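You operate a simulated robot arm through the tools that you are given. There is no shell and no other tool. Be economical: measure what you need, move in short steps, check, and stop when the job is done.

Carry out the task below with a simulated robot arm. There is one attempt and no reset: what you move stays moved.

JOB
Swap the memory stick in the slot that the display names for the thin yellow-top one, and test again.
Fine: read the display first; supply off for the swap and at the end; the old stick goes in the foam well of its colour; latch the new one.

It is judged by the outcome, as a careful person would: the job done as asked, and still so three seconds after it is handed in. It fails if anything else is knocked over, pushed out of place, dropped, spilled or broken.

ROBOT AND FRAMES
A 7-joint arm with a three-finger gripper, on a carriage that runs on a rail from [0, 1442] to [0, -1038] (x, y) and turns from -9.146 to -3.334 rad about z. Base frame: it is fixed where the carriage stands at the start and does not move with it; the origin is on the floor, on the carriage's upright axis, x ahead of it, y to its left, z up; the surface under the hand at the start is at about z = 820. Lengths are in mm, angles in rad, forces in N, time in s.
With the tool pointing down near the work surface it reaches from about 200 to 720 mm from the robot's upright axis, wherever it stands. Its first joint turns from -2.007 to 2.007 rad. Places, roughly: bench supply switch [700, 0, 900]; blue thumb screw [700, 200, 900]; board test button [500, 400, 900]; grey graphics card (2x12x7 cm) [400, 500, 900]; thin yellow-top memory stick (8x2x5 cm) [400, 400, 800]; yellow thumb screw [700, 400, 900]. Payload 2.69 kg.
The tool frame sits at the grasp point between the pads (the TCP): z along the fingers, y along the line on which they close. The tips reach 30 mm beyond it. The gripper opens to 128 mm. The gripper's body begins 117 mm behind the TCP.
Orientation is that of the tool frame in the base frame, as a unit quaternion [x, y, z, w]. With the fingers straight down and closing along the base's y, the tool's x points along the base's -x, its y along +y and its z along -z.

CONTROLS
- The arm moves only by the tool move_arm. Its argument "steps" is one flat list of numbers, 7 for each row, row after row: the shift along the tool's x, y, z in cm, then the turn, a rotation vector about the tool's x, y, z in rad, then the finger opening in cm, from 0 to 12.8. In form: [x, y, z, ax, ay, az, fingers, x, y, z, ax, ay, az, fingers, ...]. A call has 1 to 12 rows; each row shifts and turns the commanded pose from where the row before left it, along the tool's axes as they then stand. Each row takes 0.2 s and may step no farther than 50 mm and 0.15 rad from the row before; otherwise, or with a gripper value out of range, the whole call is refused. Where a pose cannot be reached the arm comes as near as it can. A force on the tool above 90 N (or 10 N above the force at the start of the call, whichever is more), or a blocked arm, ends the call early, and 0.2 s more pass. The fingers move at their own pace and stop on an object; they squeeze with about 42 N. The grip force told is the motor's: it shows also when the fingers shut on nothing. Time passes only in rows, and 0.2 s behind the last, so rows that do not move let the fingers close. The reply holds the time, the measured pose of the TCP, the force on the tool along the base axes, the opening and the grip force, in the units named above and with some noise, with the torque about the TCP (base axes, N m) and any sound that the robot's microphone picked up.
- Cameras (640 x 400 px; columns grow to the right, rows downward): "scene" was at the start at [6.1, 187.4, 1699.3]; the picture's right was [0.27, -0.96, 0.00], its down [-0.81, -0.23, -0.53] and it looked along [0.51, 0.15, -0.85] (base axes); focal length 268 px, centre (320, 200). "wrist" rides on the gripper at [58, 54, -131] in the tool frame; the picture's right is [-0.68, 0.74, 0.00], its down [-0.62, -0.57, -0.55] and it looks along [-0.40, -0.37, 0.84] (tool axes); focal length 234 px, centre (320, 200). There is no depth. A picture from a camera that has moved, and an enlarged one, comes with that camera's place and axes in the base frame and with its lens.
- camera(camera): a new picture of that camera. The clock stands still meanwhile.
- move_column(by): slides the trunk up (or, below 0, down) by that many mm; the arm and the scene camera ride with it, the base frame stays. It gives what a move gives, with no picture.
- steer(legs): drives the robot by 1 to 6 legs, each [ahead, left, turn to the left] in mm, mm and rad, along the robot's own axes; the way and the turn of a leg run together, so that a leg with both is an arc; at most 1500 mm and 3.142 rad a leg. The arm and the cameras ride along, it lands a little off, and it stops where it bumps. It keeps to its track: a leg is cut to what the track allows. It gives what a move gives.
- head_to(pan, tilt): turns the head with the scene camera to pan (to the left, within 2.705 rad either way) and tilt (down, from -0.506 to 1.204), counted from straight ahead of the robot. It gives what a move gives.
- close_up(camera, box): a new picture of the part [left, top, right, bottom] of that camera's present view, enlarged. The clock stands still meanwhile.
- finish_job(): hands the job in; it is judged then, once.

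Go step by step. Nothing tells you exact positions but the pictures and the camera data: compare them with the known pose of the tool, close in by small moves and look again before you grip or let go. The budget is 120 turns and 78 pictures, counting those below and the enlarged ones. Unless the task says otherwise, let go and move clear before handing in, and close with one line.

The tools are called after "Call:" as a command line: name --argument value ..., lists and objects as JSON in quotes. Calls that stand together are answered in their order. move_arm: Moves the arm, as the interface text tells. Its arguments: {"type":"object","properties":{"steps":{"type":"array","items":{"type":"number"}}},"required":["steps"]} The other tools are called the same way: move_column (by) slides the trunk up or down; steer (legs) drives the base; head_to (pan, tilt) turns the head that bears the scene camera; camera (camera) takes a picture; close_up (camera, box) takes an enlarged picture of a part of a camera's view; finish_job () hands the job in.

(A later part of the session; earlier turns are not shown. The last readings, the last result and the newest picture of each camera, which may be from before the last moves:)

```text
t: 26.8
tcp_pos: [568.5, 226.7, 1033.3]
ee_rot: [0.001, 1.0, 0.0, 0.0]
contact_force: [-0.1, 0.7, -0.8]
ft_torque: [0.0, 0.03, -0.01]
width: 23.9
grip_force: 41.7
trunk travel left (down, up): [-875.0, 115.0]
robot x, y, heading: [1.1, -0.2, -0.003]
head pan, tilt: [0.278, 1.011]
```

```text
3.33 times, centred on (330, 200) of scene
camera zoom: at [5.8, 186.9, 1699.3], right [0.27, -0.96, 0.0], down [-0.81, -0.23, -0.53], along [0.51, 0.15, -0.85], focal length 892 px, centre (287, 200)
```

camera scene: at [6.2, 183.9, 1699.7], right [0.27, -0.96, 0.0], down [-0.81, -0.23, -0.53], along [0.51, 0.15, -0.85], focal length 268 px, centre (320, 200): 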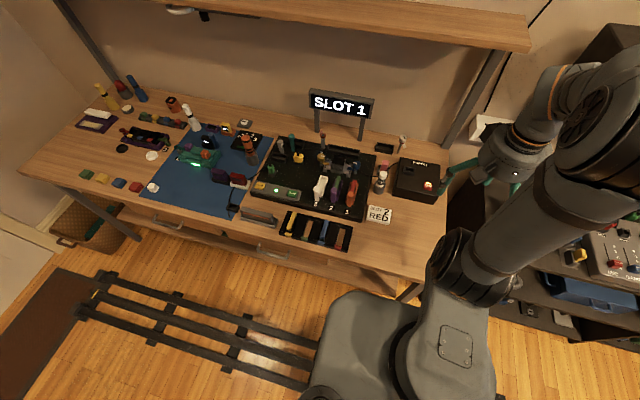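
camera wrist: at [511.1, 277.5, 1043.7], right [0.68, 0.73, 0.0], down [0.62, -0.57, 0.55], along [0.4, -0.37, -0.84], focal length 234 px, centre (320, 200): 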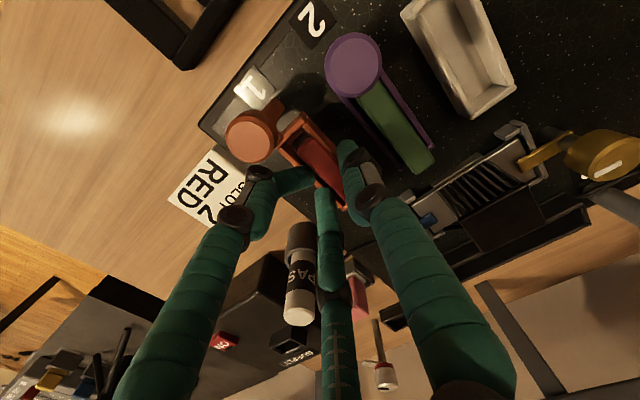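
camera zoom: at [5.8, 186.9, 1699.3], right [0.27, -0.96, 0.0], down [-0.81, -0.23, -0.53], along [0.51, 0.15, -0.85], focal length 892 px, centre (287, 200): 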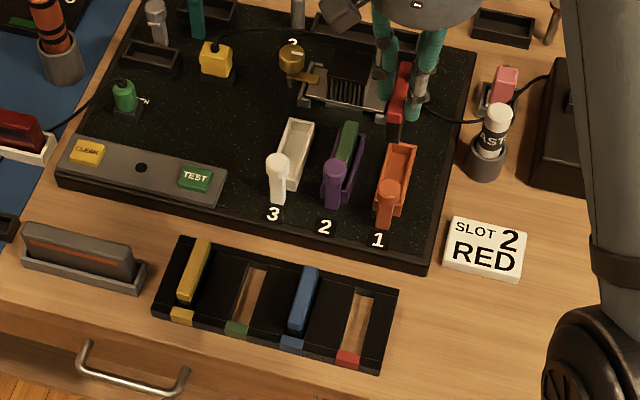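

The stick is out and hanging straight. I'll carry it above the red well at about (392, 225) and look.

Call:
move_arm --steps '[4.4, 0, 0, 0, 0, 0, 1, 4.4, 0, 0, 0, 0, 0, 1, 4.4, 0, 0, 0, 0, 0, 1, 4.4, 0, 0, 0, 0, 0, 1, 0, 0, 0, 0, 0, 0, 1]'

Call:
camera --camera "wrist"

Call:
close_up --camera "scene" --box '[280, 190, 380, 260]'

```text
t: 28.0
tcp_pos: [394.9, 227.7, 1033.8]
ee_rot: [0.0, 1.0, 0.0, 0.0]
contact_force: [-0.1, -0.3, 0.1]
ft_torque: [-0.01, 0.02, 0.02]
width: 24.0
grip_force: 42.1
trunk travel left (down, up): [-875.0, 115.0]
robot x, y, heading: [-0.1, 0.7, -0.0]
head pan, tilt: [0.278, 1.011]
```

```text
37 pictures are left
camera wrist: at [337.1, 281.5, 1164.9], right [0.68, 0.74, 0.0], down [0.62, -0.57, 0.55], along [0.4, -0.37, -0.84], focal length 234 px, centre (320, 200)
```

wrist: 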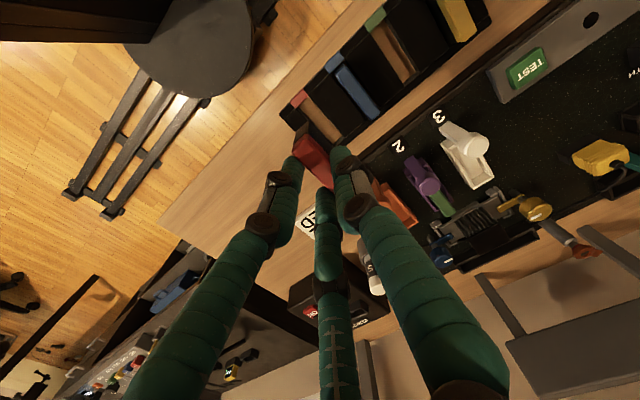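

```text
5.71 times, centred on (330, 225) of scene
camera zoom: at [7.7, 187.1, 1699.3], right [0.27, -0.96, 0.0], down [-0.81, -0.23, -0.53], along [0.51, 0.15, -0.85], focal length 1530 px, centre (263, 57)
```

zoom: 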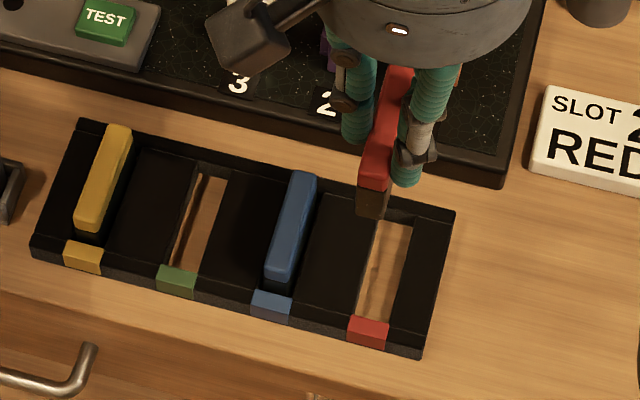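

Call:
close_up --camera "wrist" --box '[270, 0, 500, 190]'

```text
2.11 times, centred on (385, 95) of wrist
camera zoom: at [337.1, 281.5, 1164.9], right [0.68, 0.74, 0.0], down [0.62, -0.57, 0.55], along [0.4, -0.37, -0.84], focal length 493 px, centre (183, 421)
```

zoom: 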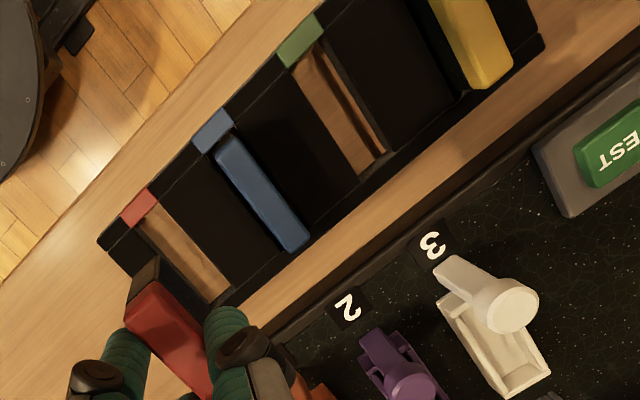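

Both cameras place the held stick about 9 mm left (+y) of the red well's line, and slightly too far ahead. I'll shift, lower to just above the foam and check again.

Call:
move_arm --steps '[0.5, -0.9, 0, 0, 0, 0, 1, 0, 0, 4, 0, 0, 0, 1, 0, 0, 4, 0, 0, 0, 1, 0, 0, 0, 0, 0, 0, 1]'

Call:
close_up --camera "scene" --box '[300, 190, 380, 260]'

Call:
close_up --camera "wrist" --box '[240, 30, 440, 210]'

```text
t: 29.0
tcp_pos: [388.1, 217.7, 954.0]
ee_rot: [0.001, 1.0, 0.001, 0.0]
contact_force: [0.5, 0.3, 0.7]
ft_torque: [0.02, -0.02, 0.01]
width: 24.0
grip_force: 42.0
trunk travel left (down, up): [-875.0, 115.0]
robot x, y, heading: [0.0, 0.8, 0.0]
head pan, tilt: [0.278, 1.011]
```

```text
5.71 times, centred on (340, 225) of scene
camera zoom: at [5.6, 186.9, 1699.4], right [0.27, -0.96, 0.0], down [-0.81, -0.23, -0.53], along [0.51, 0.15, -0.85], focal length 1530 px, centre (206, 57)
```

zoom: 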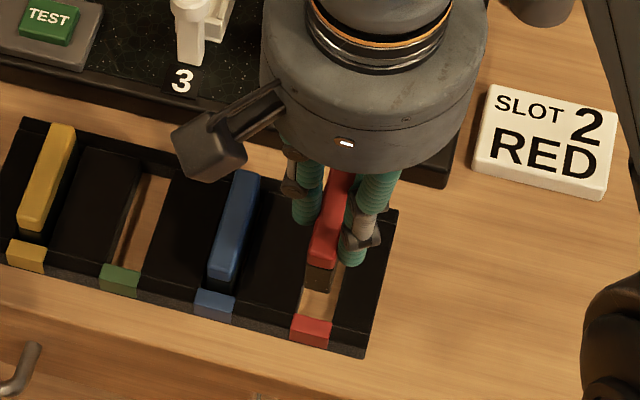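

```text
2.22 times, centred on (340, 120) of wrist
camera zoom: at [331.1, 272.1, 1084.7], right [0.68, 0.74, 0.0], down [0.61, -0.57, 0.55], along [0.4, -0.37, -0.84], focal length 520 px, centre (276, 378)
```

zoom: 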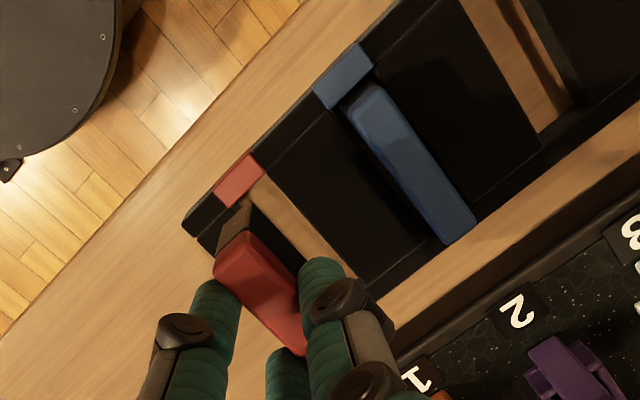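

Aligned to within about 2 mm. I'll shift -1.5 mm and lower into the well.

Call:
move_arm --steps '[0, -0.15, 1.5, 0, 0, 0, 1, 0, 0, 1, 0, 0, 0, 1, 0, 0, 1, 0, 0, 0, 1]'

Call:
close_up --camera "scene" --box '[300, 190, 380, 260]'

```text
t: 29.8
tcp_pos: [390.0, 216.5, 918.3]
ee_rot: [0.001, 1.0, -0.001, 0.0]
contact_force: [0.1, -0.1, -0.5]
ft_torque: [0.01, 0.02, 0.0]
width: 24.0
grip_force: 41.6
trunk travel left (down, up): [-875.0, 115.0]
robot x, y, heading: [1.7, -0.5, 0.002]
head pan, tilt: [0.278, 1.011]
```

```text
5.71 times, centred on (340, 225) of scene
camera zoom: at [6.7, 187.4, 1699.3], right [0.27, -0.96, 0.0], down [-0.81, -0.23, -0.53], along [0.51, 0.15, -0.85], focal length 1530 px, centre (206, 57)
```

zoom: 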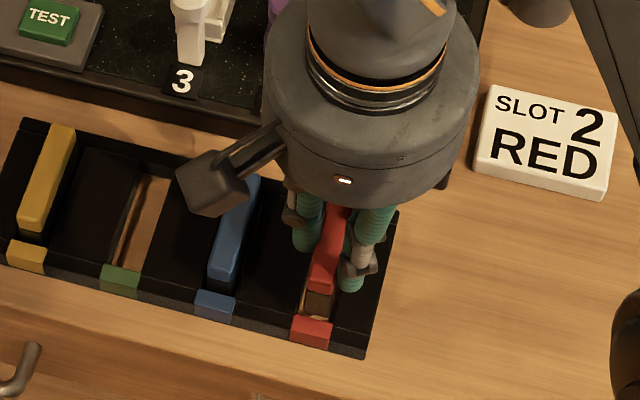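

Call:
move_arm --steps '[0, 0, 0.7, 0, 0, 0, 1, 0, 0, 0.6, 0, 0, 0, 1]'

Call:
close_up --camera "scene" --box '[300, 190, 380, 260]'

```text
t: 30.4
tcp_pos: [389.0, 217.0, 907.0]
ee_rot: [0.001, 1.0, 0.001, 0.0]
contact_force: [1.7, -0.2, 6.0]
ft_torque: [0.08, 0.12, 0.0]
width: 23.8
grip_force: 42.0
trunk travel left (down, up): [-875.0, 115.0]
robot x, y, heading: [1.4, 0.6, 0.001]
head pan, tilt: [0.278, 1.011]
```

```text
5.71 times, centred on (340, 225) of scene
camera zoom: at [5.1, 186.7, 1699.6], right [0.27, -0.96, 0.0], down [-0.81, -0.23, -0.53], along [0.51, 0.15, -0.85], focal length 1530 px, centre (206, 57)
```

zoom: 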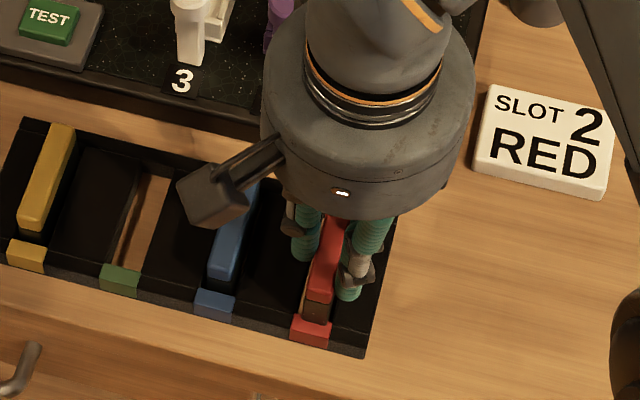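

Call:
close_up --camera "wrist" --box '[240, 50, 420, 200]'

```text
2.67 times, centred on (330, 125) of wrist
camera zoom: at [331.1, 270.3, 1037.3], right [0.68, 0.74, 0.0], down [0.61, -0.57, 0.55], along [0.41, -0.37, -0.84], focal length 624 px, centre (293, 400)
```

zoom: 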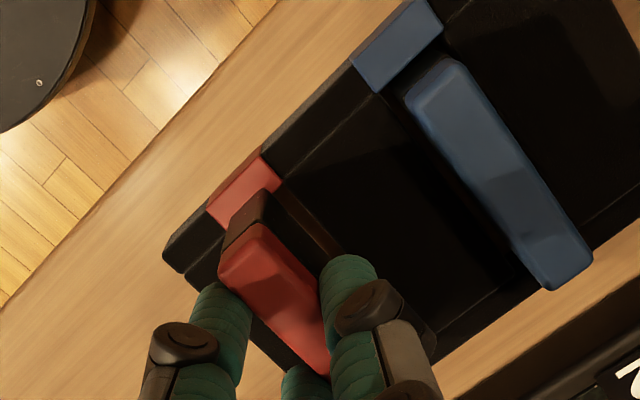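

The stick seems to rest on the well's near rim. I'll raise a little, shift +4 mm in x and -2 mm in y, and lower again.

Call:
move_arm --steps '[0, 0, -0.5, 0, 0, 0, 1, -0.4, -0.2, 0, 0, 0, 0, 1, 0, 0, 0.6, 0, 0, 0, 1, 0, 0, 0.4, 0, 0, 0, 1, 0, 0, 0, 0, 0, 0, 1]'

```text
t: 31.6
tcp_pos: [393.6, 213.1, 900.7]
ee_rot: [0.0, 1.0, 0.0, 0.001]
contact_force: [1.1, 2.0, -1.4]
ft_torque: [0.27, -0.2, 0.04]
width: 23.6
grip_force: 42.3
trunk travel left (down, up): [-875.0, 115.0]
robot x, y, heading: [1.2, -0.8, 0.001]
head pan, tilt: [0.278, 1.011]
```

It slipped in past the rim. Lowering further.

Call:
move_arm --steps '[0, 0, 0.5, 0, 0, 0, 1, 0, 0, 0.5, 0, 0, 0, 1]'

Call:
close_up --camera "wrist" --box '[240, 50, 420, 200]'

```text
t: 32.2
tcp_pos: [392.5, 214.3, 890.7]
ee_rot: [0.001, 1.0, -0.001, 0.0]
contact_force: [-0.3, 0.6, -0.8]
ft_torque: [0.02, -0.05, -0.01]
width: 23.7
grip_force: 42.3
trunk travel left (down, up): [-875.0, 115.0]
robot x, y, heading: [-1.3, 3.3, -0.002]
head pan, tilt: [0.278, 1.011]
```

```text
2.67 times, centred on (330, 125) of wrist
camera zoom: at [335.1, 268.8, 1021.4], right [0.68, 0.74, 0.0], down [0.61, -0.57, 0.55], along [0.4, -0.37, -0.84], focal length 624 px, centre (293, 400)
```

zoom: 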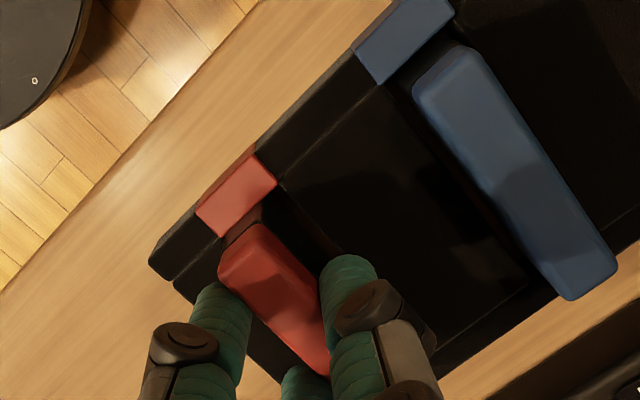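

Call:
move_arm --steps '[0, 0, 0.4, 0, 0, 0, 1, 0, 0, 0.3, 0, 0, 0, 1]'

```text
t: 32.8
tcp_pos: [393.3, 214.9, 885.7]
ee_rot: [0.002, 1.0, 0.001, 0.002]
contact_force: [1.1, -0.9, 32.0]
ft_torque: [0.06, 0.17, 0.03]
width: 23.8
grip_force: 42.0
trunk travel left (down, up): [-875.0, 115.0]
robot x, y, heading: [-0.8, 1.7, -0.002]
head pan, tilt: [0.278, 1.011]
```

The stick is seated. I'll ease up, release and rise.

Call:
move_arm --steps '[0, 0, -0.4, 0, 0, 0, 1, 0, 0, 0, 0, 0, 0, 4.2, 0, 0, 0, 0, 0, 0, 4.2, 0, 0, 0, 0, 0, 0, 4.2, 0, 0, -3, 0, 0, 0, 4.2, 0, 0, -4, 0, 0, 0, 4.2, 0, 0, -4, 0, 0, 0, 4.2, 0, 0, -2, 0, 0, 0, 5]'

Call:
close_up --camera "wrist" --box '[240, 0, 480, 200]'

Call:
close_up --camera "scene" --box '[270, 150, 380, 260]'

```text
t: 34.6
tcp_pos: [392.2, 214.5, 1019.6]
ee_rot: [0.001, 1.0, 0.0, 0.001]
contact_force: [-0.7, 0.5, 0.1]
ft_torque: [-0.02, 0.04, 0.02]
width: 49.9
grip_force: 0.0
trunk travel left (down, up): [-875.0, 115.0]
robot x, y, heading: [2.4, -0.2, -0.001]
head pan, tilt: [0.278, 1.011]
```

```text
2.00 times, centred on (360, 100) of wrist
camera zoom: at [334.5, 268.3, 1149.5], right [0.68, 0.74, 0.0], down [0.62, -0.57, 0.55], along [0.4, -0.37, -0.84], focal length 468 px, centre (240, 400)
```

zoom: 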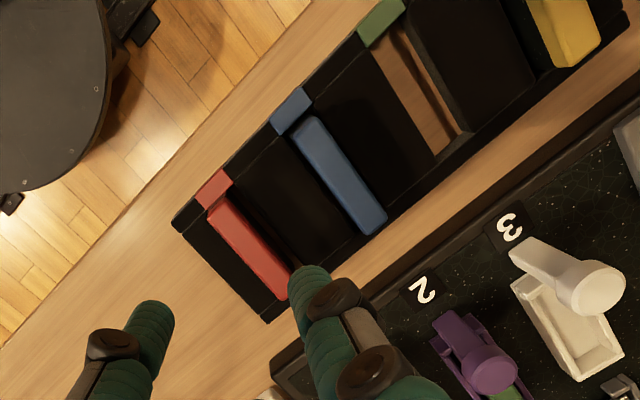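

```text
3.64 times, centred on (325, 205) of scene
camera zoom: at [5.9, 187.4, 1699.3], right [0.27, -0.96, 0.0], down [-0.81, -0.23, -0.53], along [0.51, 0.15, -0.85], focal length 974 px, centre (302, 182)
```

zoom: 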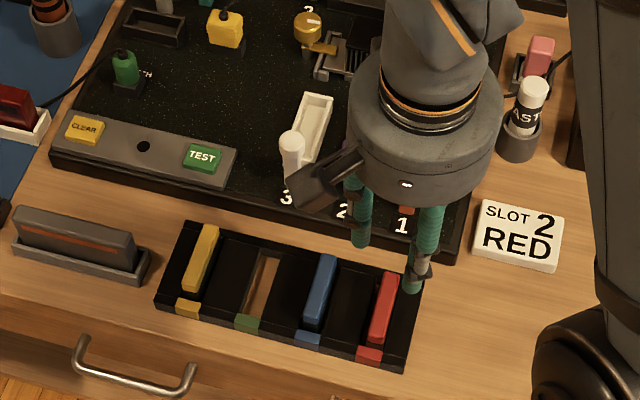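

Red is seated in its well. Next I'll go above the yellow stick at about (394, 399).

Call:
move_arm --steps '[0, 4.6, 0, 0, 0, 0, 5, 0, 4.6, 0, 0, 0, 0, 5, 0, 4.6, 0, 0, 0, 0, 5, 0, 4.6, 0, 0, 0, 0, 5, 0, 0, 4.5, 0, 0, 0, 5, 0, 0, 4.0, 0, 0, 0, 5, 0, 0, 0, 0, 0, 0, 5]'

Call:
close_up --camera "wrist" --box '[200, 40, 460, 240]'

Call:
close_up --camera "scene" --box '[260, 180, 360, 250]'

```text
t: 36.2
tcp_pos: [393.1, 397.9, 934.7]
ee_rot: [0.001, 1.0, 0.0, 0.001]
contact_force: [0.0, -0.3, 0.5]
ft_torque: [0.05, 0.0, -0.01]
width: 50.1
grip_force: 0.0
trunk travel left (down, up): [-875.0, 115.0]
robot x, y, heading: [-0.6, -1.7, -0.001]
head pan, tilt: [0.278, 1.011]
```

```text
2.00 times, centred on (330, 140) of wrist
camera zoom: at [335.3, 452.1, 1064.6], right [0.68, 0.74, 0.0], down [0.61, -0.57, 0.55], along [0.4, -0.37, -0.84], focal length 468 px, centre (300, 320)
```

zoom: 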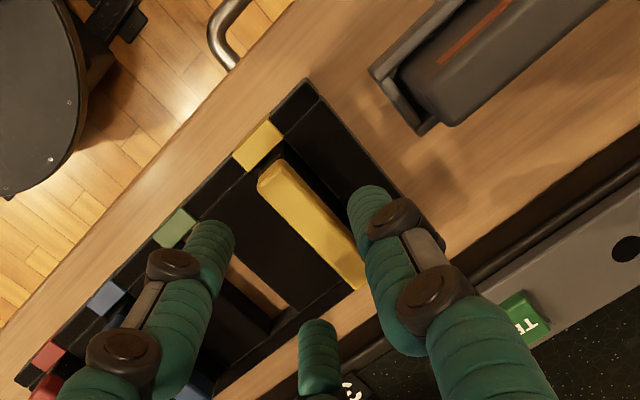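

```text
5.71 times, centred on (310, 215) of scene
camera zoom: at [5.8, 186.5, 1699.4], right [0.27, -0.96, 0.0], down [-0.81, -0.23, -0.53], along [0.51, 0.15, -0.85], focal length 1530 px, centre (377, 114)
```

zoom: 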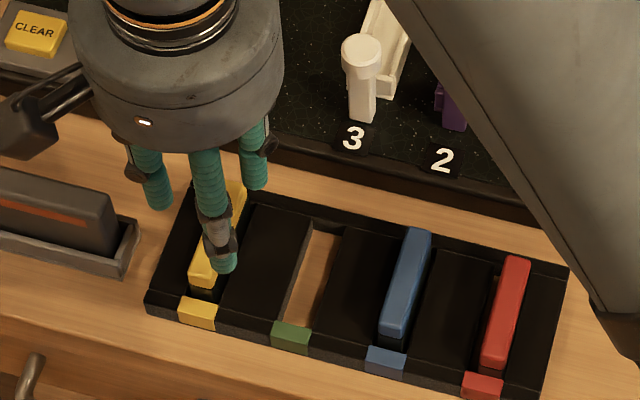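

Yellow is centred near (397, 403). I'll mirror the earlier grip offsets: shift +3.5 mm in x, lower, and close gradually.

Call:
move_arm --steps '[-0.35, 0.1, 1.5, 0, 0, 0, 5, 0, 0, 1.5, 0, 0, 0, 5, 0, 0, 1.5, 0, 0, 0, 5, 0, 0, 0, 0, 0, 0, 4, 0, 0, 0, 0, 0, 0, 3.4, 0, 0, 0, 0, 0, 0, 2.8, 0, 0, 0, 0, 0, 0, 2.2, 0, 0, 0, 0, 0, 0, 1.6, 0, 0, 0, 0, 0, 0, 1.0, 0, 0, 0, 0, 0, 0, 1]'

Call:
close_up --camera "wrist" --box '[200, 40, 460, 240]'

```text
t: 38.4
tcp_pos: [397.4, 399.8, 888.7]
ee_rot: [0.0, 1.0, 0.0, 0.002]
contact_force: [0.5, 0.8, -0.1]
ft_torque: [-0.04, 0.03, -0.02]
width: 24.1
grip_force: 41.5
trunk travel left (down, up): [-875.0, 115.0]
robot x, y, heading: [-0.9, -0.9, -0.003]
head pan, tilt: [0.278, 1.011]
```

```text
2.00 times, centred on (330, 140) of wrist
camera zoom: at [339.0, 453.7, 1019.2], right [0.68, 0.74, 0.0], down [0.61, -0.57, 0.55], along [0.4, -0.37, -0.84], focal length 468 px, centre (300, 320)
```

zoom: 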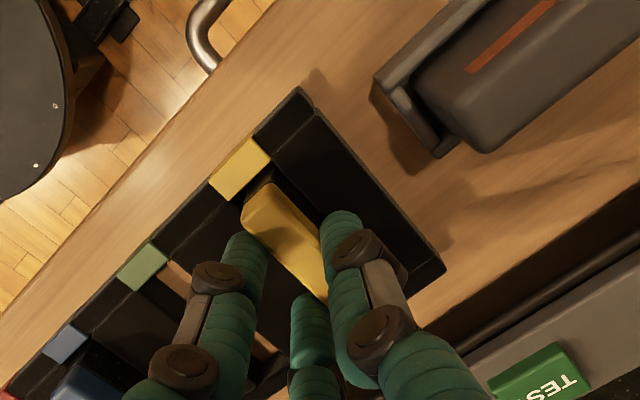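

Yellow is gripped. I'll lift it and carry it above slot 1.

Call:
move_arm --steps '[0, 0, -2, 0, 0, 0, 1, 0, 0, -4, 0, 0, 0, 1, 0, 0, -4, 0, 0, 0, 1, 0, 0, -4, 0, 0, 0, 1, -3.4, -3.5, 0, 0, 0, 0, 1, -3.4, -3.5, 0, 0, 0, 0, 1, -3.4, -3.5, 0, 0, 0, 0, 1, -3.4, -3.5, 0, 0, 0, 0, 1, -3.4, -3.5, 0, 0, 0, 0, 1, 0, 0, 0, 0, 0, 0, 1, 0, 0, 0, 0, 0, 0, 1]'

Call:
close_up --camera "wrist" --box '[220, 40, 440, 220]'

Call:
close_up --camera "scene" --box '[270, 140, 390, 260]'

```text
t: 40.8
tcp_pos: [565.6, 224.7, 1028.5]
ee_rot: [0.0, 1.0, 0.001, 0.0]
contact_force: [0.0, 0.1, -0.3]
ft_torque: [0.03, 0.03, 0.02]
width: 24.0
grip_force: 42.3
trunk travel left (down, up): [-875.0, 115.0]
robot x, y, heading: [-3.5, 1.0, 0.004]
head pan, tilt: [0.278, 1.011]
```

```text
2.22 times, centred on (330, 130) of wrist
camera zoom: at [509.0, 278.6, 1159.1], right [0.68, 0.74, 0.0], down [0.62, -0.57, 0.55], along [0.4, -0.37, -0.84], focal length 520 px, centre (298, 356)
```

zoom: 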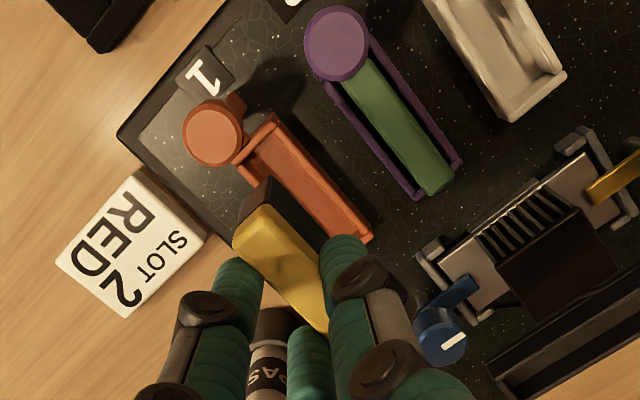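

```text
3.33 times, centred on (330, 200) of scene
camera zoom: at [6.8, 186.7, 1699.4], right [0.27, -0.96, 0.0], down [-0.81, -0.23, -0.53], along [0.51, 0.15, -0.85], focal length 892 px, centre (287, 200)
```

zoom: 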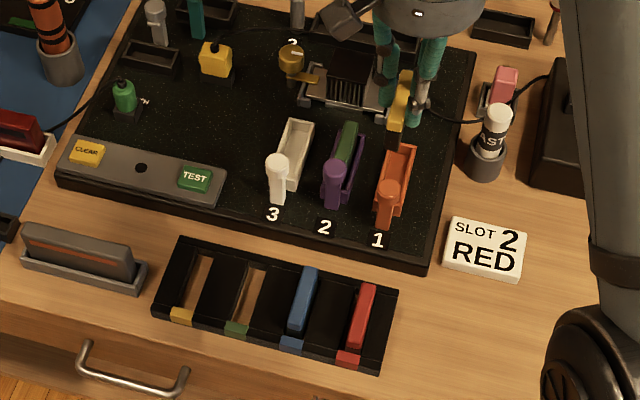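

Yellow sits in the hand just as red did, and slot 1 is clear. I'll align to about (571, 224) and lower to just above the socket.

Call:
move_arm --steps '[-0.5, -0.05, 2, 0, 0, 0, 1, 0, 0, 2.5, 0, 0, 0, 1, 0, 0, 2.5, 0, 0, 0, 1, 0, 0, 0, 0, 0, 0, 1, 0, 0, 0, 0, 0, 0, 1]'

Call:
close_up --camera "wrist" --box '[240, 80, 400, 200]'

Call:
close_up --camera "scene" --box '[325, 160, 375, 205]'

```text
t: 42.0
tcp_pos: [571.6, 223.9, 957.7]
ee_rot: [0.0, 1.0, 0.0, 0.0]
contact_force: [-0.4, 0.1, 0.3]
ft_torque: [-0.02, 0.03, -0.01]
width: 24.0
grip_force: 42.3
trunk travel left (down, up): [-875.0, 115.0]
robot x, y, heading: [0.4, 0.3, -0.007]
head pan, tilt: [0.278, 1.011]
```

```text
3.33 times, centred on (320, 140) of wrist
camera zoom: at [514.2, 278.3, 1089.0], right [0.68, 0.74, 0.0], down [0.61, -0.57, 0.55], along [0.4, -0.37, -0.84], focal length 781 px, centre (320, 400)
```

zoom: 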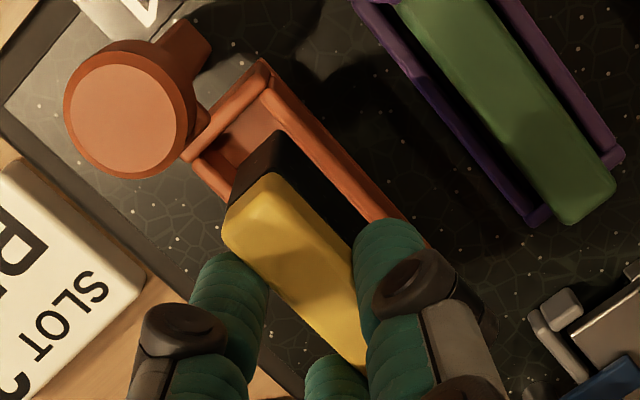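

```text
8.89 times, centred on (350, 182) of scene
camera zoom: at [6.4, 187.5, 1699.3], right [0.27, -0.96, 0.0], down [-0.81, -0.23, -0.53], along [0.51, 0.15, -0.85], focal length 2380 px, centre (53, 356)
```

zoom: 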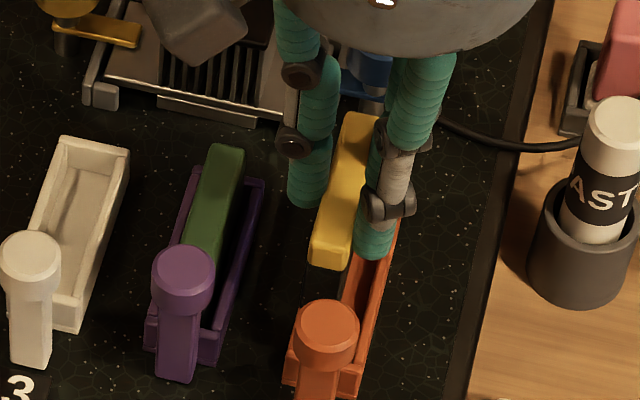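

The held stick appears about 5 mm too far left (+y) of the socket. I'll shift -5 mm in y and -2 mm in x, lower a bit and re-check.

Call:
move_arm --steps '[0.2, -0.5, 0, 0, 0, 0, 1, 0, 0, 0.8, 0, 0, 0, 1, 0, 0, 0.7, 0, 0, 0, 1, 0, 0, 0, 0, 0, 0, 1]'

Call:
close_up --camera "wrist" --box '[240, 80, 400, 200]'

Call:
close_up --camera "scene" --box '[325, 160, 375, 205]'

```text
t: 43.0
tcp_pos: [570.6, 220.1, 944.2]
ee_rot: [0.0, 1.0, -0.001, 0.001]
contact_force: [0.1, 0.2, -0.1]
ft_torque: [0.01, -0.01, 0.01]
width: 23.8
grip_force: 42.5
trunk travel left (down, up): [-875.0, 115.0]
robot x, y, heading: [-0.7, 2.4, 0.0]
head pan, tilt: [0.278, 1.011]
```

```text
3.33 times, centred on (320, 140) of wrist
camera zoom: at [512.0, 273.2, 1074.0], right [0.68, 0.74, 0.0], down [0.61, -0.57, 0.55], along [0.41, -0.37, -0.84], focal length 781 px, centre (320, 400)
```

zoom: 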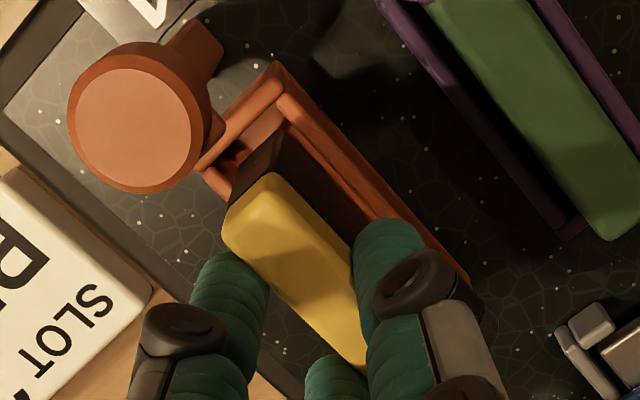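

```text
8.89 times, centred on (350, 182) of scene
camera zoom: at [6.1, 187.4, 1699.3], right [0.27, -0.96, 0.0], down [-0.81, -0.23, -0.53], along [0.51, 0.15, -0.85], focal length 2380 px, centre (53, 356)
```

zoom: 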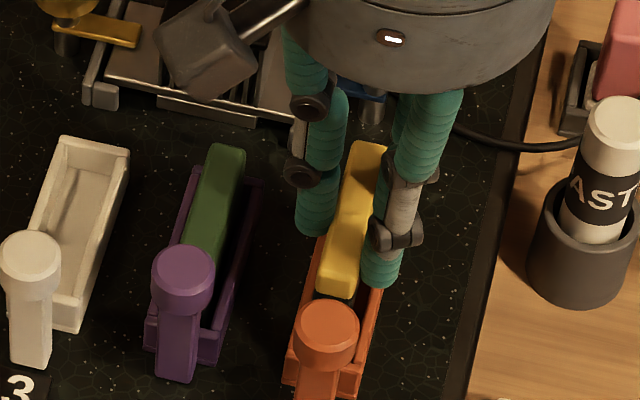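

Alignment now matches where the red stick sat. Lowering slowly.

Call:
move_arm --steps '[0, 0, 0.6, 0, 0, 0, 1, 0, 0, 0.6, 0, 0, 0, 1]'

```text
t: 43.6
tcp_pos: [570.8, 218.9, 931.4]
ee_rot: [0.001, 1.0, 0.0, 0.002]
contact_force: [-0.8, 0.8, -0.8]
ft_torque: [0.01, 0.01, 0.01]
width: 24.1
grip_force: 42.1
trunk travel left (down, up): [-875.0, 115.0]
robot x, y, heading: [-0.7, -1.6, -0.001]
head pan, tilt: [0.278, 1.011]
```

Call:
move_arm --steps '[0, 0, 0.4, 0, 0, 0, 1, 0, 0, 0.4, 0, 0, 0, 1]'

Call:
close_up --camera "wrist" --box '[240, 80, 400, 200]'

```text
t: 44.2
tcp_pos: [569.6, 219.7, 922.5]
ee_rot: [0.001, 1.0, 0.0, 0.0]
contact_force: [-0.5, 0.1, -0.3]
ft_torque: [0.01, 0.04, 0.0]
width: 24.0
grip_force: 42.8
trunk travel left (down, up): [-875.0, 115.0]
robot x, y, heading: [-0.3, -1.9, 0.002]
head pan, tilt: [0.278, 1.011]
```

```text
3.33 times, centred on (320, 140) of wrist
camera zoom: at [511.9, 273.3, 1053.9], right [0.68, 0.74, 0.0], down [0.61, -0.57, 0.55], along [0.4, -0.37, -0.84], focal length 781 px, centre (320, 400)
```

zoom: 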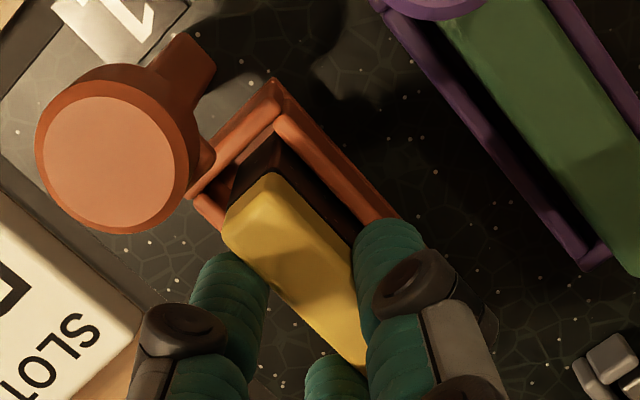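

It's between the walls with no contact. Going on down to seat it.

Call:
move_arm --steps '[0, 0, 0.4, 0, 0, 0, 1, 0, 0, 0.4, 0, 0, 0, 1]'

```text
t: 44.8
tcp_pos: [569.0, 220.0, 919.6]
ee_rot: [0.001, 1.0, 0.003, 0.006]
contact_force: [-1.4, -0.3, 46.6]
ft_torque: [0.22, 0.47, -0.02]
width: 24.1
grip_force: 41.6
trunk travel left (down, up): [-875.0, 115.0]
robot x, y, heading: [-2.1, 2.3, 0.001]
head pan, tilt: [0.278, 1.011]
```

Call:
close_up --camera "wrist" --box '[240, 80, 400, 200]'

Call:
close_up --camera "scene" --box '[325, 160, 375, 205]'

```text
3.33 times, centred on (320, 140) of wrist
camera zoom: at [509.8, 272.4, 1051.3], right [0.68, 0.74, 0.01], down [0.61, -0.57, 0.55], along [0.41, -0.37, -0.83], focal length 781 px, centre (320, 400)
```

zoom: 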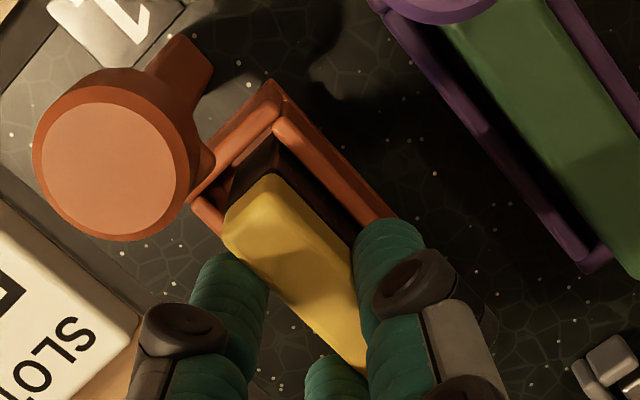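

```text
8.89 times, centred on (350, 182) of scene
camera zoom: at [-0.6, 184.8, 1700.5], right [0.27, -0.96, 0.0], down [-0.81, -0.23, -0.54], along [0.52, 0.15, -0.84], focal length 2380 px, centre (53, 356)
```

zoom: 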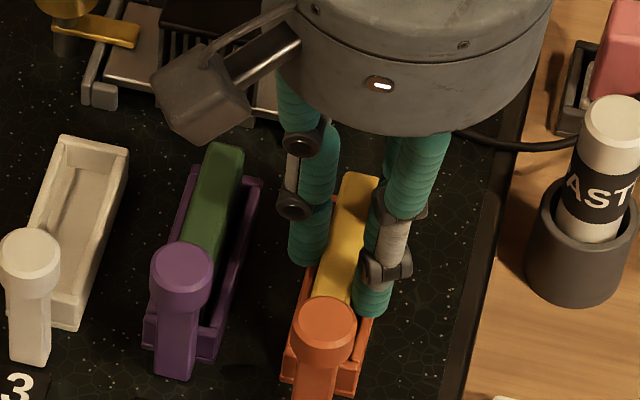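

Yellow looks seated just like its neighbour. I'll ease off, release and rise.

Call:
move_arm --steps '[0, 0, -0.5, 0, 0, 0, 1, 0, 0, 0, 0, 0, 0, 3, 0, 0, 0, 0, 0, 0, 4.2, 0, 0, 0, 0, 0, 0, 4.2, 0, 0, -3, 0, 0, 0, 4.2, 0, 0, -4, 0, 0, 0, 4.2, 0, 0, 0, 0, 0, 0, 0, 0, 0, 0, 0, 0, 0, 0, 0, 0, 0, 0, 0, 0, 0]'

Call:
close_up --camera "wrist" --box '[200, 60, 440, 220]'

```text
t: 46.8
tcp_pos: [569.9, 219.3, 990.0]
ee_rot: [0.001, 1.0, 0.0, 0.0]
contact_force: [0.0, 0.5, 0.5]
ft_torque: [0.01, -0.01, 0.0]
width: 2.5
grip_force: 14.8
trunk travel left (down, up): [-875.0, 115.0]
robot x, y, heading: [2.9, -1.7, -0.003]
head pan, tilt: [0.278, 1.011]
```

```text
2.50 times, centred on (320, 140) of wrist
camera zoom: at [512.8, 273.5, 1120.5], right [0.68, 0.74, 0.0], down [0.61, -0.57, 0.55], along [0.4, -0.37, -0.84], focal length 585 px, centre (320, 350)
```

zoom: 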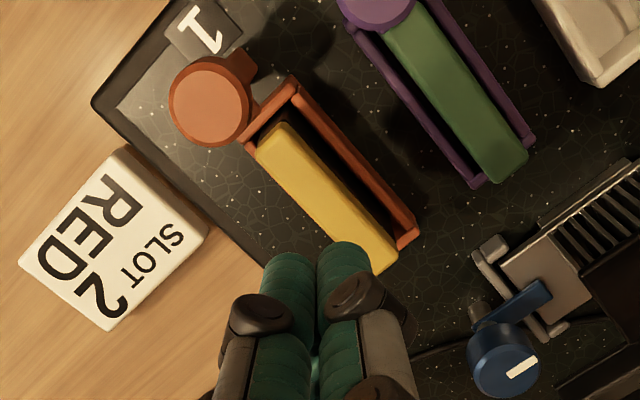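

Yellow sits properly. Next I'll put the closed fingertips on the near side of the knob and push the latch shut (+x).

Call:
move_arm --steps '[3.5, 0, 0, 0, 0, 0, 0, 3.5, 0, 0, 0, 0, 0, 0, 3.5, 0, 0, 0, 0, 0, 0, 0, 0, 2.7, 0, 0, 0, 0, 0, 0, 2.7, 0, 0, 0, 0, -1, 0, 0, 0, 0, 0, 0, -0.8, 0, 0, 0, 0, 0, 0]'

Call:
close_up --camera "wrist" --box '[200, 60, 440, 220]'

```text
t: 48.4
tcp_pos: [482.7, 219.9, 936.1]
ee_rot: [0.001, 1.0, 0.001, 0.0]
contact_force: [0.9, 0.1, 0.9]
ft_torque: [0.0, -0.04, -0.01]
width: 2.2
grip_force: 31.3
trunk travel left (down, up): [-875.0, 115.0]
robot x, y, heading: [0.6, 2.5, -0.001]
head pan, tilt: [0.278, 1.011]
```

```text
2.50 times, centred on (320, 140) of wrist
camera zoom: at [424.8, 273.6, 1066.7], right [0.68, 0.74, 0.0], down [0.61, -0.57, 0.55], along [0.4, -0.37, -0.84], focal length 585 px, centre (320, 350)
```

zoom: 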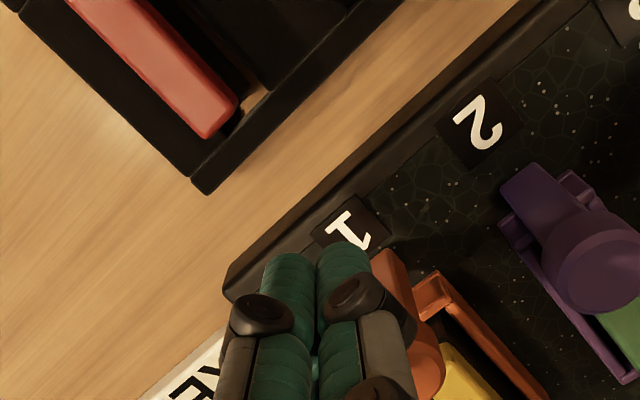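

Call:
move_arm --steps '[-0.5, 0, 0, 0, 0, 0, 0, -0.5, 0, 0, 0, 0, 0, 0]'

```text
t: 49.0
tcp_pos: [492.8, 218.6, 936.5]
ee_rot: [0.001, 1.0, -0.001, 0.0]
contact_force: [-1.0, 0.0, -1.2]
ft_torque: [0.0, 0.01, 0.0]
width: 2.3
grip_force: 31.5
trunk travel left (down, up): [-875.0, 115.0]
robot x, y, heading: [-2.7, -4.9, -0.004]
head pan, tilt: [0.278, 1.011]
```

Call:
move_arm --steps '[-0.4, 0, 0, 0, 0, 0, 0, -0.4, 0, 0, 0, 0, 0, 0]'

```text
t: 49.6
tcp_pos: [500.2, 220.4, 935.9]
ee_rot: [0.0, 1.0, -0.001, -0.001]
contact_force: [-6.7, -0.8, -0.1]
ft_torque: [0.07, 0.06, -0.02]
width: 2.2
grip_force: 31.6
trunk travel left (down, up): [-875.0, 115.0]
robot x, y, heading: [0.2, -0.1, -0.002]
head pan, tilt: [0.278, 1.011]
```

Contact (6.7 N). I'll continue in small steps.

Call:
move_arm --steps '[-0.4, 0, 0, 0, 0, 0, 0, -0.4, 0, 0, 0, 0, 0, 0]'

```text
t: 50.2
tcp_pos: [500.9, 218.6, 935.5]
ee_rot: [0.001, 1.0, -0.003, -0.005]
contact_force: [-31.1, 3.3, -3.0]
ft_torque: [0.08, 0.33, 0.0]
width: 2.2
grip_force: 31.4
trunk travel left (down, up): [-875.0, 115.0]
robot x, y, heading: [-0.5, -1.3, 0.0]
head pan, tilt: [0.278, 1.011]
```

Call:
move_arm --steps '[-0.3, 0, 0, 0, 0, 0, 0, -0.3, 0, 0, 0, 0, 0, 0, 0, 0, 0, 0, 0, 0, 0]'

Call:
close_up --camera "scene" --box '[310, 150, 390, 210]'

```text
t: 51.0
tcp_pos: [501.9, 215.5, 937.1]
ee_rot: [0.004, 1.0, -0.005, -0.007]
contact_force: [-35.7, -12.6, 0.0]
ft_torque: [-0.59, 0.29, -0.16]
width: 2.0
grip_force: 31.6
trunk travel left (down, up): [-875.0, 115.0]
robot x, y, heading: [-0.4, 1.1, -0.001]
head pan, tilt: [0.278, 1.011]
```

```text
6.67 times, centred on (350, 180) of scene
camera zoom: at [-2.5, 188.2, 1699.2], right [0.27, -0.96, 0.0], down [-0.81, -0.23, -0.54], along [0.52, 0.15, -0.84], focal length 1785 px, centre (120, 333)
```

zoom: 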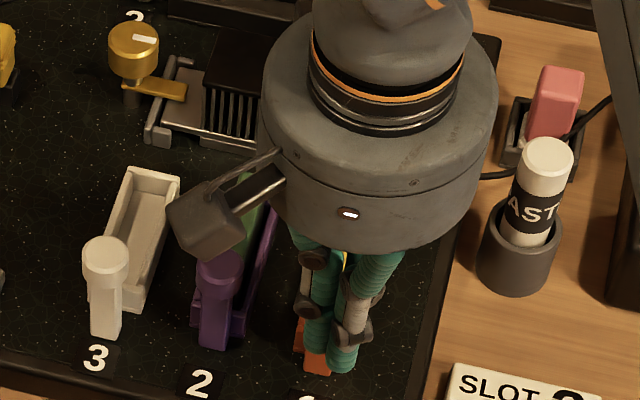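

The fingertips are slipping off to the -y side of the knob. I'll back off, shift +8 mm in y and push again.

Call:
move_arm --steps '[1.6, 0, 0, 0, 0, 0, 0, 0, 0.8, 0, 0, 0, 0, 0, -0.6, 0, 0, 0, 0, 0, 0, -0.5, 0, 0, 0, 0, 0, 0]'

Call:
camera --camera "wrist"

```text
t: 52.0
tcp_pos: [498.6, 226.4, 937.1]
ee_rot: [0.001, 1.0, -0.004, -0.005]
contact_force: [-35.1, -2.8, 4.2]
ft_torque: [0.0, 0.27, -0.2]
width: 1.8
grip_force: 31.8
trunk travel left (down, up): [-875.0, 115.0]
robot x, y, heading: [2.0, -0.6, -0.0]
head pan, tilt: [0.278, 1.011]
```

```text
11 pictures are left
camera wrist: at [441.6, 282.0, 1068.4], right [0.68, 0.74, -0.01], down [0.62, -0.56, 0.55], along [0.39, -0.38, -0.84], focal length 234 px, centre (320, 200)
```

wrist: 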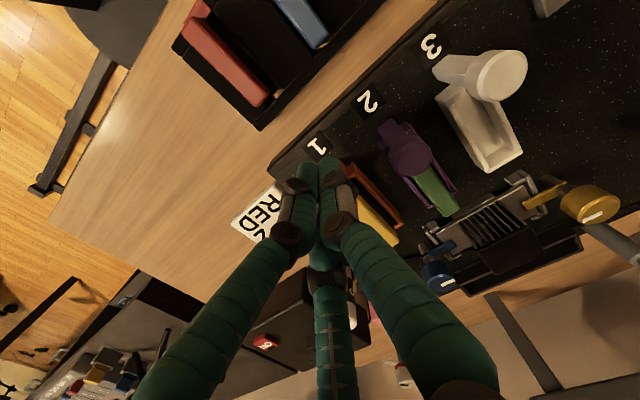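

Call:
move_arm --steps '[-0.3, 0, 0, 0, 0, 0, 0, -0.3, 0, 0, 0, 0, 0, 0, 0, 0, 0, 0, 0, 0, 0]'

```text
t: 52.8
tcp_pos: [497.4, 228.5, 937.5]
ee_rot: [0.002, 1.0, -0.006, -0.01]
contact_force: [-54.7, 11.3, -1.5]
ft_torque: [0.41, 0.55, -0.06]
width: 1.9
grip_force: 31.3
trunk travel left (down, up): [-875.0, 115.0]
robot x, y, heading: [3.2, 2.4, 0.001]
head pan, tilt: [0.278, 1.011]
```

Not moving at 55 N. I'll back off and move the hand aside to see the latch state.

Call:
move_arm --steps '[2, 0, 0, 0, 0, 0, 0, 0, 0, -4, 0, 0, 0, 0, 0, -4, -2, 0, 0, 0, 0, 0, -4, 0, 0, 0, 0, 0, 0, -4, 0, 0, 0, 0, 0, 0, 0, 0, 0, 0, 0, 0]'

Call:
close_up --camera "scene" --box '[310, 150, 390, 210]'

```text
t: 54.2
tcp_pos: [497.1, 109.0, 995.8]
ee_rot: [0.001, 1.0, -0.001, 0.001]
contact_force: [0.3, 0.5, -0.5]
ft_torque: [-0.06, 0.02, -0.01]
width: 2.0
grip_force: 31.6
trunk travel left (down, up): [-875.0, 115.0]
robot x, y, heading: [4.0, 0.2, 0.001]
head pan, tilt: [0.278, 1.011]
```

```text
6.67 times, centred on (350, 180) of scene
camera zoom: at [6.1, 189.2, 1699.1], right [0.27, -0.96, 0.0], down [-0.81, -0.23, -0.53], along [0.51, 0.14, -0.85], focal length 1785 px, centre (120, 333)
```

zoom: 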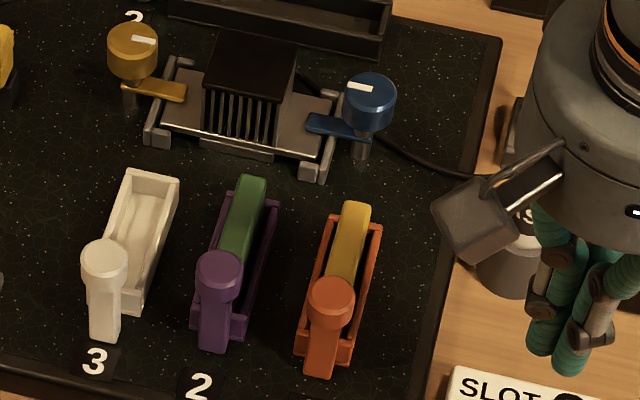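

Relative to slots 2 and 3, knob 1 is back at its original latched position, with yellow seated behind it. Next I'll turn the supply on at the same press point.

Call:
move_arm --steps '[-4.15, -3.73, 0, 0, 0, 0, 0, -4.15, -3.73, 0, 0, 0, 0, 0, -4.15, -3.73, 0, 0, 0, 0, 0, -4.15, -3.73, 0, 0, 0, 0, 0, 0, 0, 3, 0, 0, 0, 0, 0, 0, 3, 0, 0, 0, 0, 0, 0, 0, 0, 0, 0, 0]'

```text
refused: row 1 steps farther than a row can; nothing moved
```

Call:
move_arm --steps '[-3.32, -2.98, 0, 0, 0, 0, 0, -3.32, -2.98, 0, 0, 0, 0, 0, -3.32, -2.98, 0, 0, 0, 0, 0, -3.32, -2.98, 0, 0, 0, 0, 0, -3.32, -2.98, 0, 0, 0, 0, 0, 0, 0, 3, 0, 0, 0, 0, 0, 0, 3, 0, 0, 0, 0, 0, 0, 0, 0, 0, 0, 0]'

```text
t: 56.0
tcp_pos: [661.6, -42.3, 936.6]
ee_rot: [0.001, 1.0, 0.0, 0.001]
contact_force: [-0.3, -0.2, 1.2]
ft_torque: [-0.05, -0.01, -0.03]
width: 1.9
grip_force: 30.8
trunk travel left (down, up): [-875.0, 115.0]
robot x, y, heading: [0.7, 2.6, -0.0]
head pan, tilt: [0.278, 1.011]
```

Call:
move_arm --steps '[-0.1, 0.2, 1, 0, 0, 0, 0, 0, 0, 0.9, 0, 0, 0, 0, 0, 0, 0.5, 0, 0, 0, 0]'

```text
t: 56.8
tcp_pos: [662.3, -40.8, 914.0]
ee_rot: [0.0, 1.0, 0.0, 0.001]
contact_force: [1.6, 0.3, 2.2]
ft_torque: [0.01, -0.01, -0.01]
width: 6.0
grip_force: 31.5
trunk travel left (down, up): [-875.0, 115.0]
robot x, y, heading: [2.0, 0.7, -0.003]
head pan, tilt: [0.278, 1.011]
heard: click
```

Click heard. Next I'll raise and travel to the board's TEST button at about (500, 442).

Call:
move_arm --steps '[0, 0, -4.5, 0, 0, 0, 0, 0, 0, -4.5, 0, 0, 0, 0, 1.62, 4.6, 0, 0, 0, 0, 0, 1.62, 4.6, 0, 0, 0, 0, 0, 1.62, 4.6, 0, 0, 0, 0, 0, 1.62, 4.6, 0, 0, 0, 0, 0, 1.62, 4.6, 0, 0, 0, 0, 0, 1.62, 4.6, 0, 0, 0, 0, 0, 1.62, 4.6, 0, 0, 0, 0, 0, 1.62, 4.6, 0, 0, 0, 0, 0, 1.62, 4.6, 0, 0, 0, 0, 0, 1.62, 4.6, 0, 0, 0, 0, 0]'

Call:
move_arm --steps '[0, 2, 2.5, 0, 0, 0, 0, 0, 0, 2.5, 0, 0, 0, 0, 0, 0, 0, 0, 0, 0, 0]'

Call:
camera --camera "wrist"

Call:
camera --camera "scene"

```text
t: 59.4
tcp_pos: [499.5, 420.3, 1001.7]
ee_rot: [0.0, 1.0, -0.002, 0.001]
contact_force: [1.2, 0.2, 0.1]
ft_torque: [-0.06, 0.03, 0.01]
width: 2.2
grip_force: 30.9
trunk travel left (down, up): [-875.0, 115.0]
robot x, y, heading: [-0.7, -0.8, -0.004]
head pan, tilt: [0.278, 1.011]
```

```text
t: 60.2
tcp_pos: [500.7, 440.6, 952.1]
ee_rot: [0.0, 1.0, 0.0, 0.001]
contact_force: [-0.4, -0.4, 0.0]
ft_torque: [0.02, 0.03, 0.01]
width: 2.3
grip_force: 30.8
trunk travel left (down, up): [-875.0, 115.0]
robot x, y, heading: [3.2, 1.6, -0.0]
head pan, tilt: [0.278, 1.011]
```

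```text
9 pictures are left
camera wrist: at [442.8, 494.1, 1082.5], right [0.68, 0.74, 0.0], down [0.61, -0.57, 0.55], along [0.4, -0.37, -0.84], focal length 234 px, centre (320, 200)
```

wrist: 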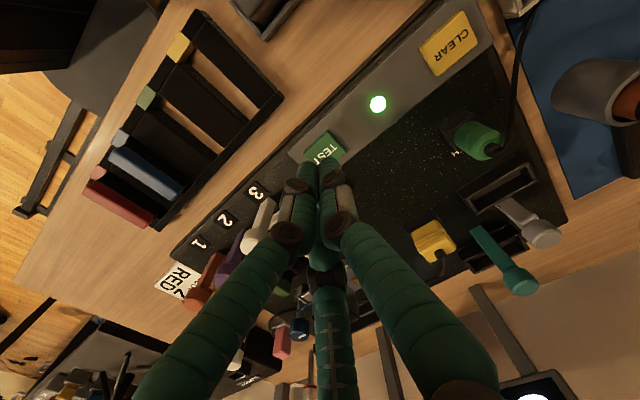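

```text
8 pictures are left
camera scene: at [5.7, 187.7, 1699.3], right [0.27, -0.96, 0.0], down [-0.81, -0.23, -0.53], along [0.51, 0.15, -0.85], focal length 268 px, centre (320, 200)
```

scene: 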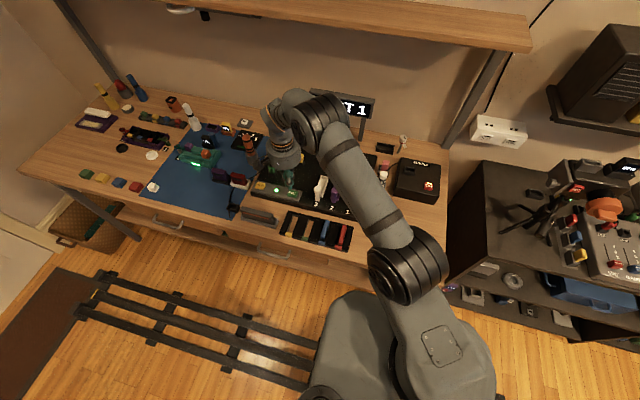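

Power is on (LED green). TEST is directly under the fingertips at about (502, 442), so I'll lower onto it.

Call:
move_arm --steps '[-0.15, 0.1, 1.5, 0, 0, 0, 0, 0, 0, 1.5, 0, 0, 0, 0, 0, 0, 1, 0, 0, 0, 0]'

```text
t: 61.0
tcp_pos: [503.4, 440.6, 911.5]
ee_rot: [0.001, 1.0, 0.001, -0.001]
contact_force: [0.1, 0.2, 0.6]
ft_torque: [-0.03, -0.01, -0.03]
width: 2.1
grip_force: 31.8
trunk travel left (down, up): [-875.0, 115.0]
robot x, y, heading: [-0.5, -0.1, 0.006]
head pan, tilt: [0.278, 1.011]
```

Call:
move_arm --steps '[0, 0, 0.5, 0, 0, 0, 0, 0, 0, 0.5, 0, 0, 0, 0]'

```text
t: 61.6
tcp_pos: [502.6, 440.4, 901.7]
ee_rot: [0.0, 1.0, 0.0, 0.001]
contact_force: [-0.5, -0.5, -1.3]
ft_torque: [-0.04, 0.03, 0.01]
width: 2.0
grip_force: 30.9
trunk travel left (down, up): [-875.0, 115.0]
robot x, y, heading: [-0.2, 2.4, -0.0]
head pan, tilt: [0.278, 1.011]
```

Call:
move_arm --steps '[0, 0, 0.4, 0, 0, 0, 0, 0, 0, 0.4, 0, 0, 0, 0]'

```text
t: 62.2
tcp_pos: [503.3, 439.7, 894.0]
ee_rot: [0.001, 1.0, 0.0, -0.001]
contact_force: [-0.5, 0.5, -0.3]
ft_torque: [-0.02, -0.01, 0.01]
width: 2.0
grip_force: 31.2
trunk travel left (down, up): [-875.0, 115.0]
robot x, y, heading: [-1.1, -1.4, 0.002]
head pan, tilt: [0.278, 1.011]
```

Call:
move_arm --steps '[0, 0, 0.4, 0, 0, 0, 0, 0, 0, 0.4, 0, 0, 0, 0]'

```text
t: 62.8
tcp_pos: [504.0, 439.7, 887.6]
ee_rot: [0.001, 1.0, 0.001, 0.001]
contact_force: [-1.9, -2.6, 12.6]
ft_torque: [-0.06, 0.01, 0.02]
width: 5.9
grip_force: 31.5
trunk travel left (down, up): [-875.0, 115.0]
robot x, y, heading: [1.8, -3.1, -0.001]
head pan, tilt: [0.278, 1.011]
heard: click
```

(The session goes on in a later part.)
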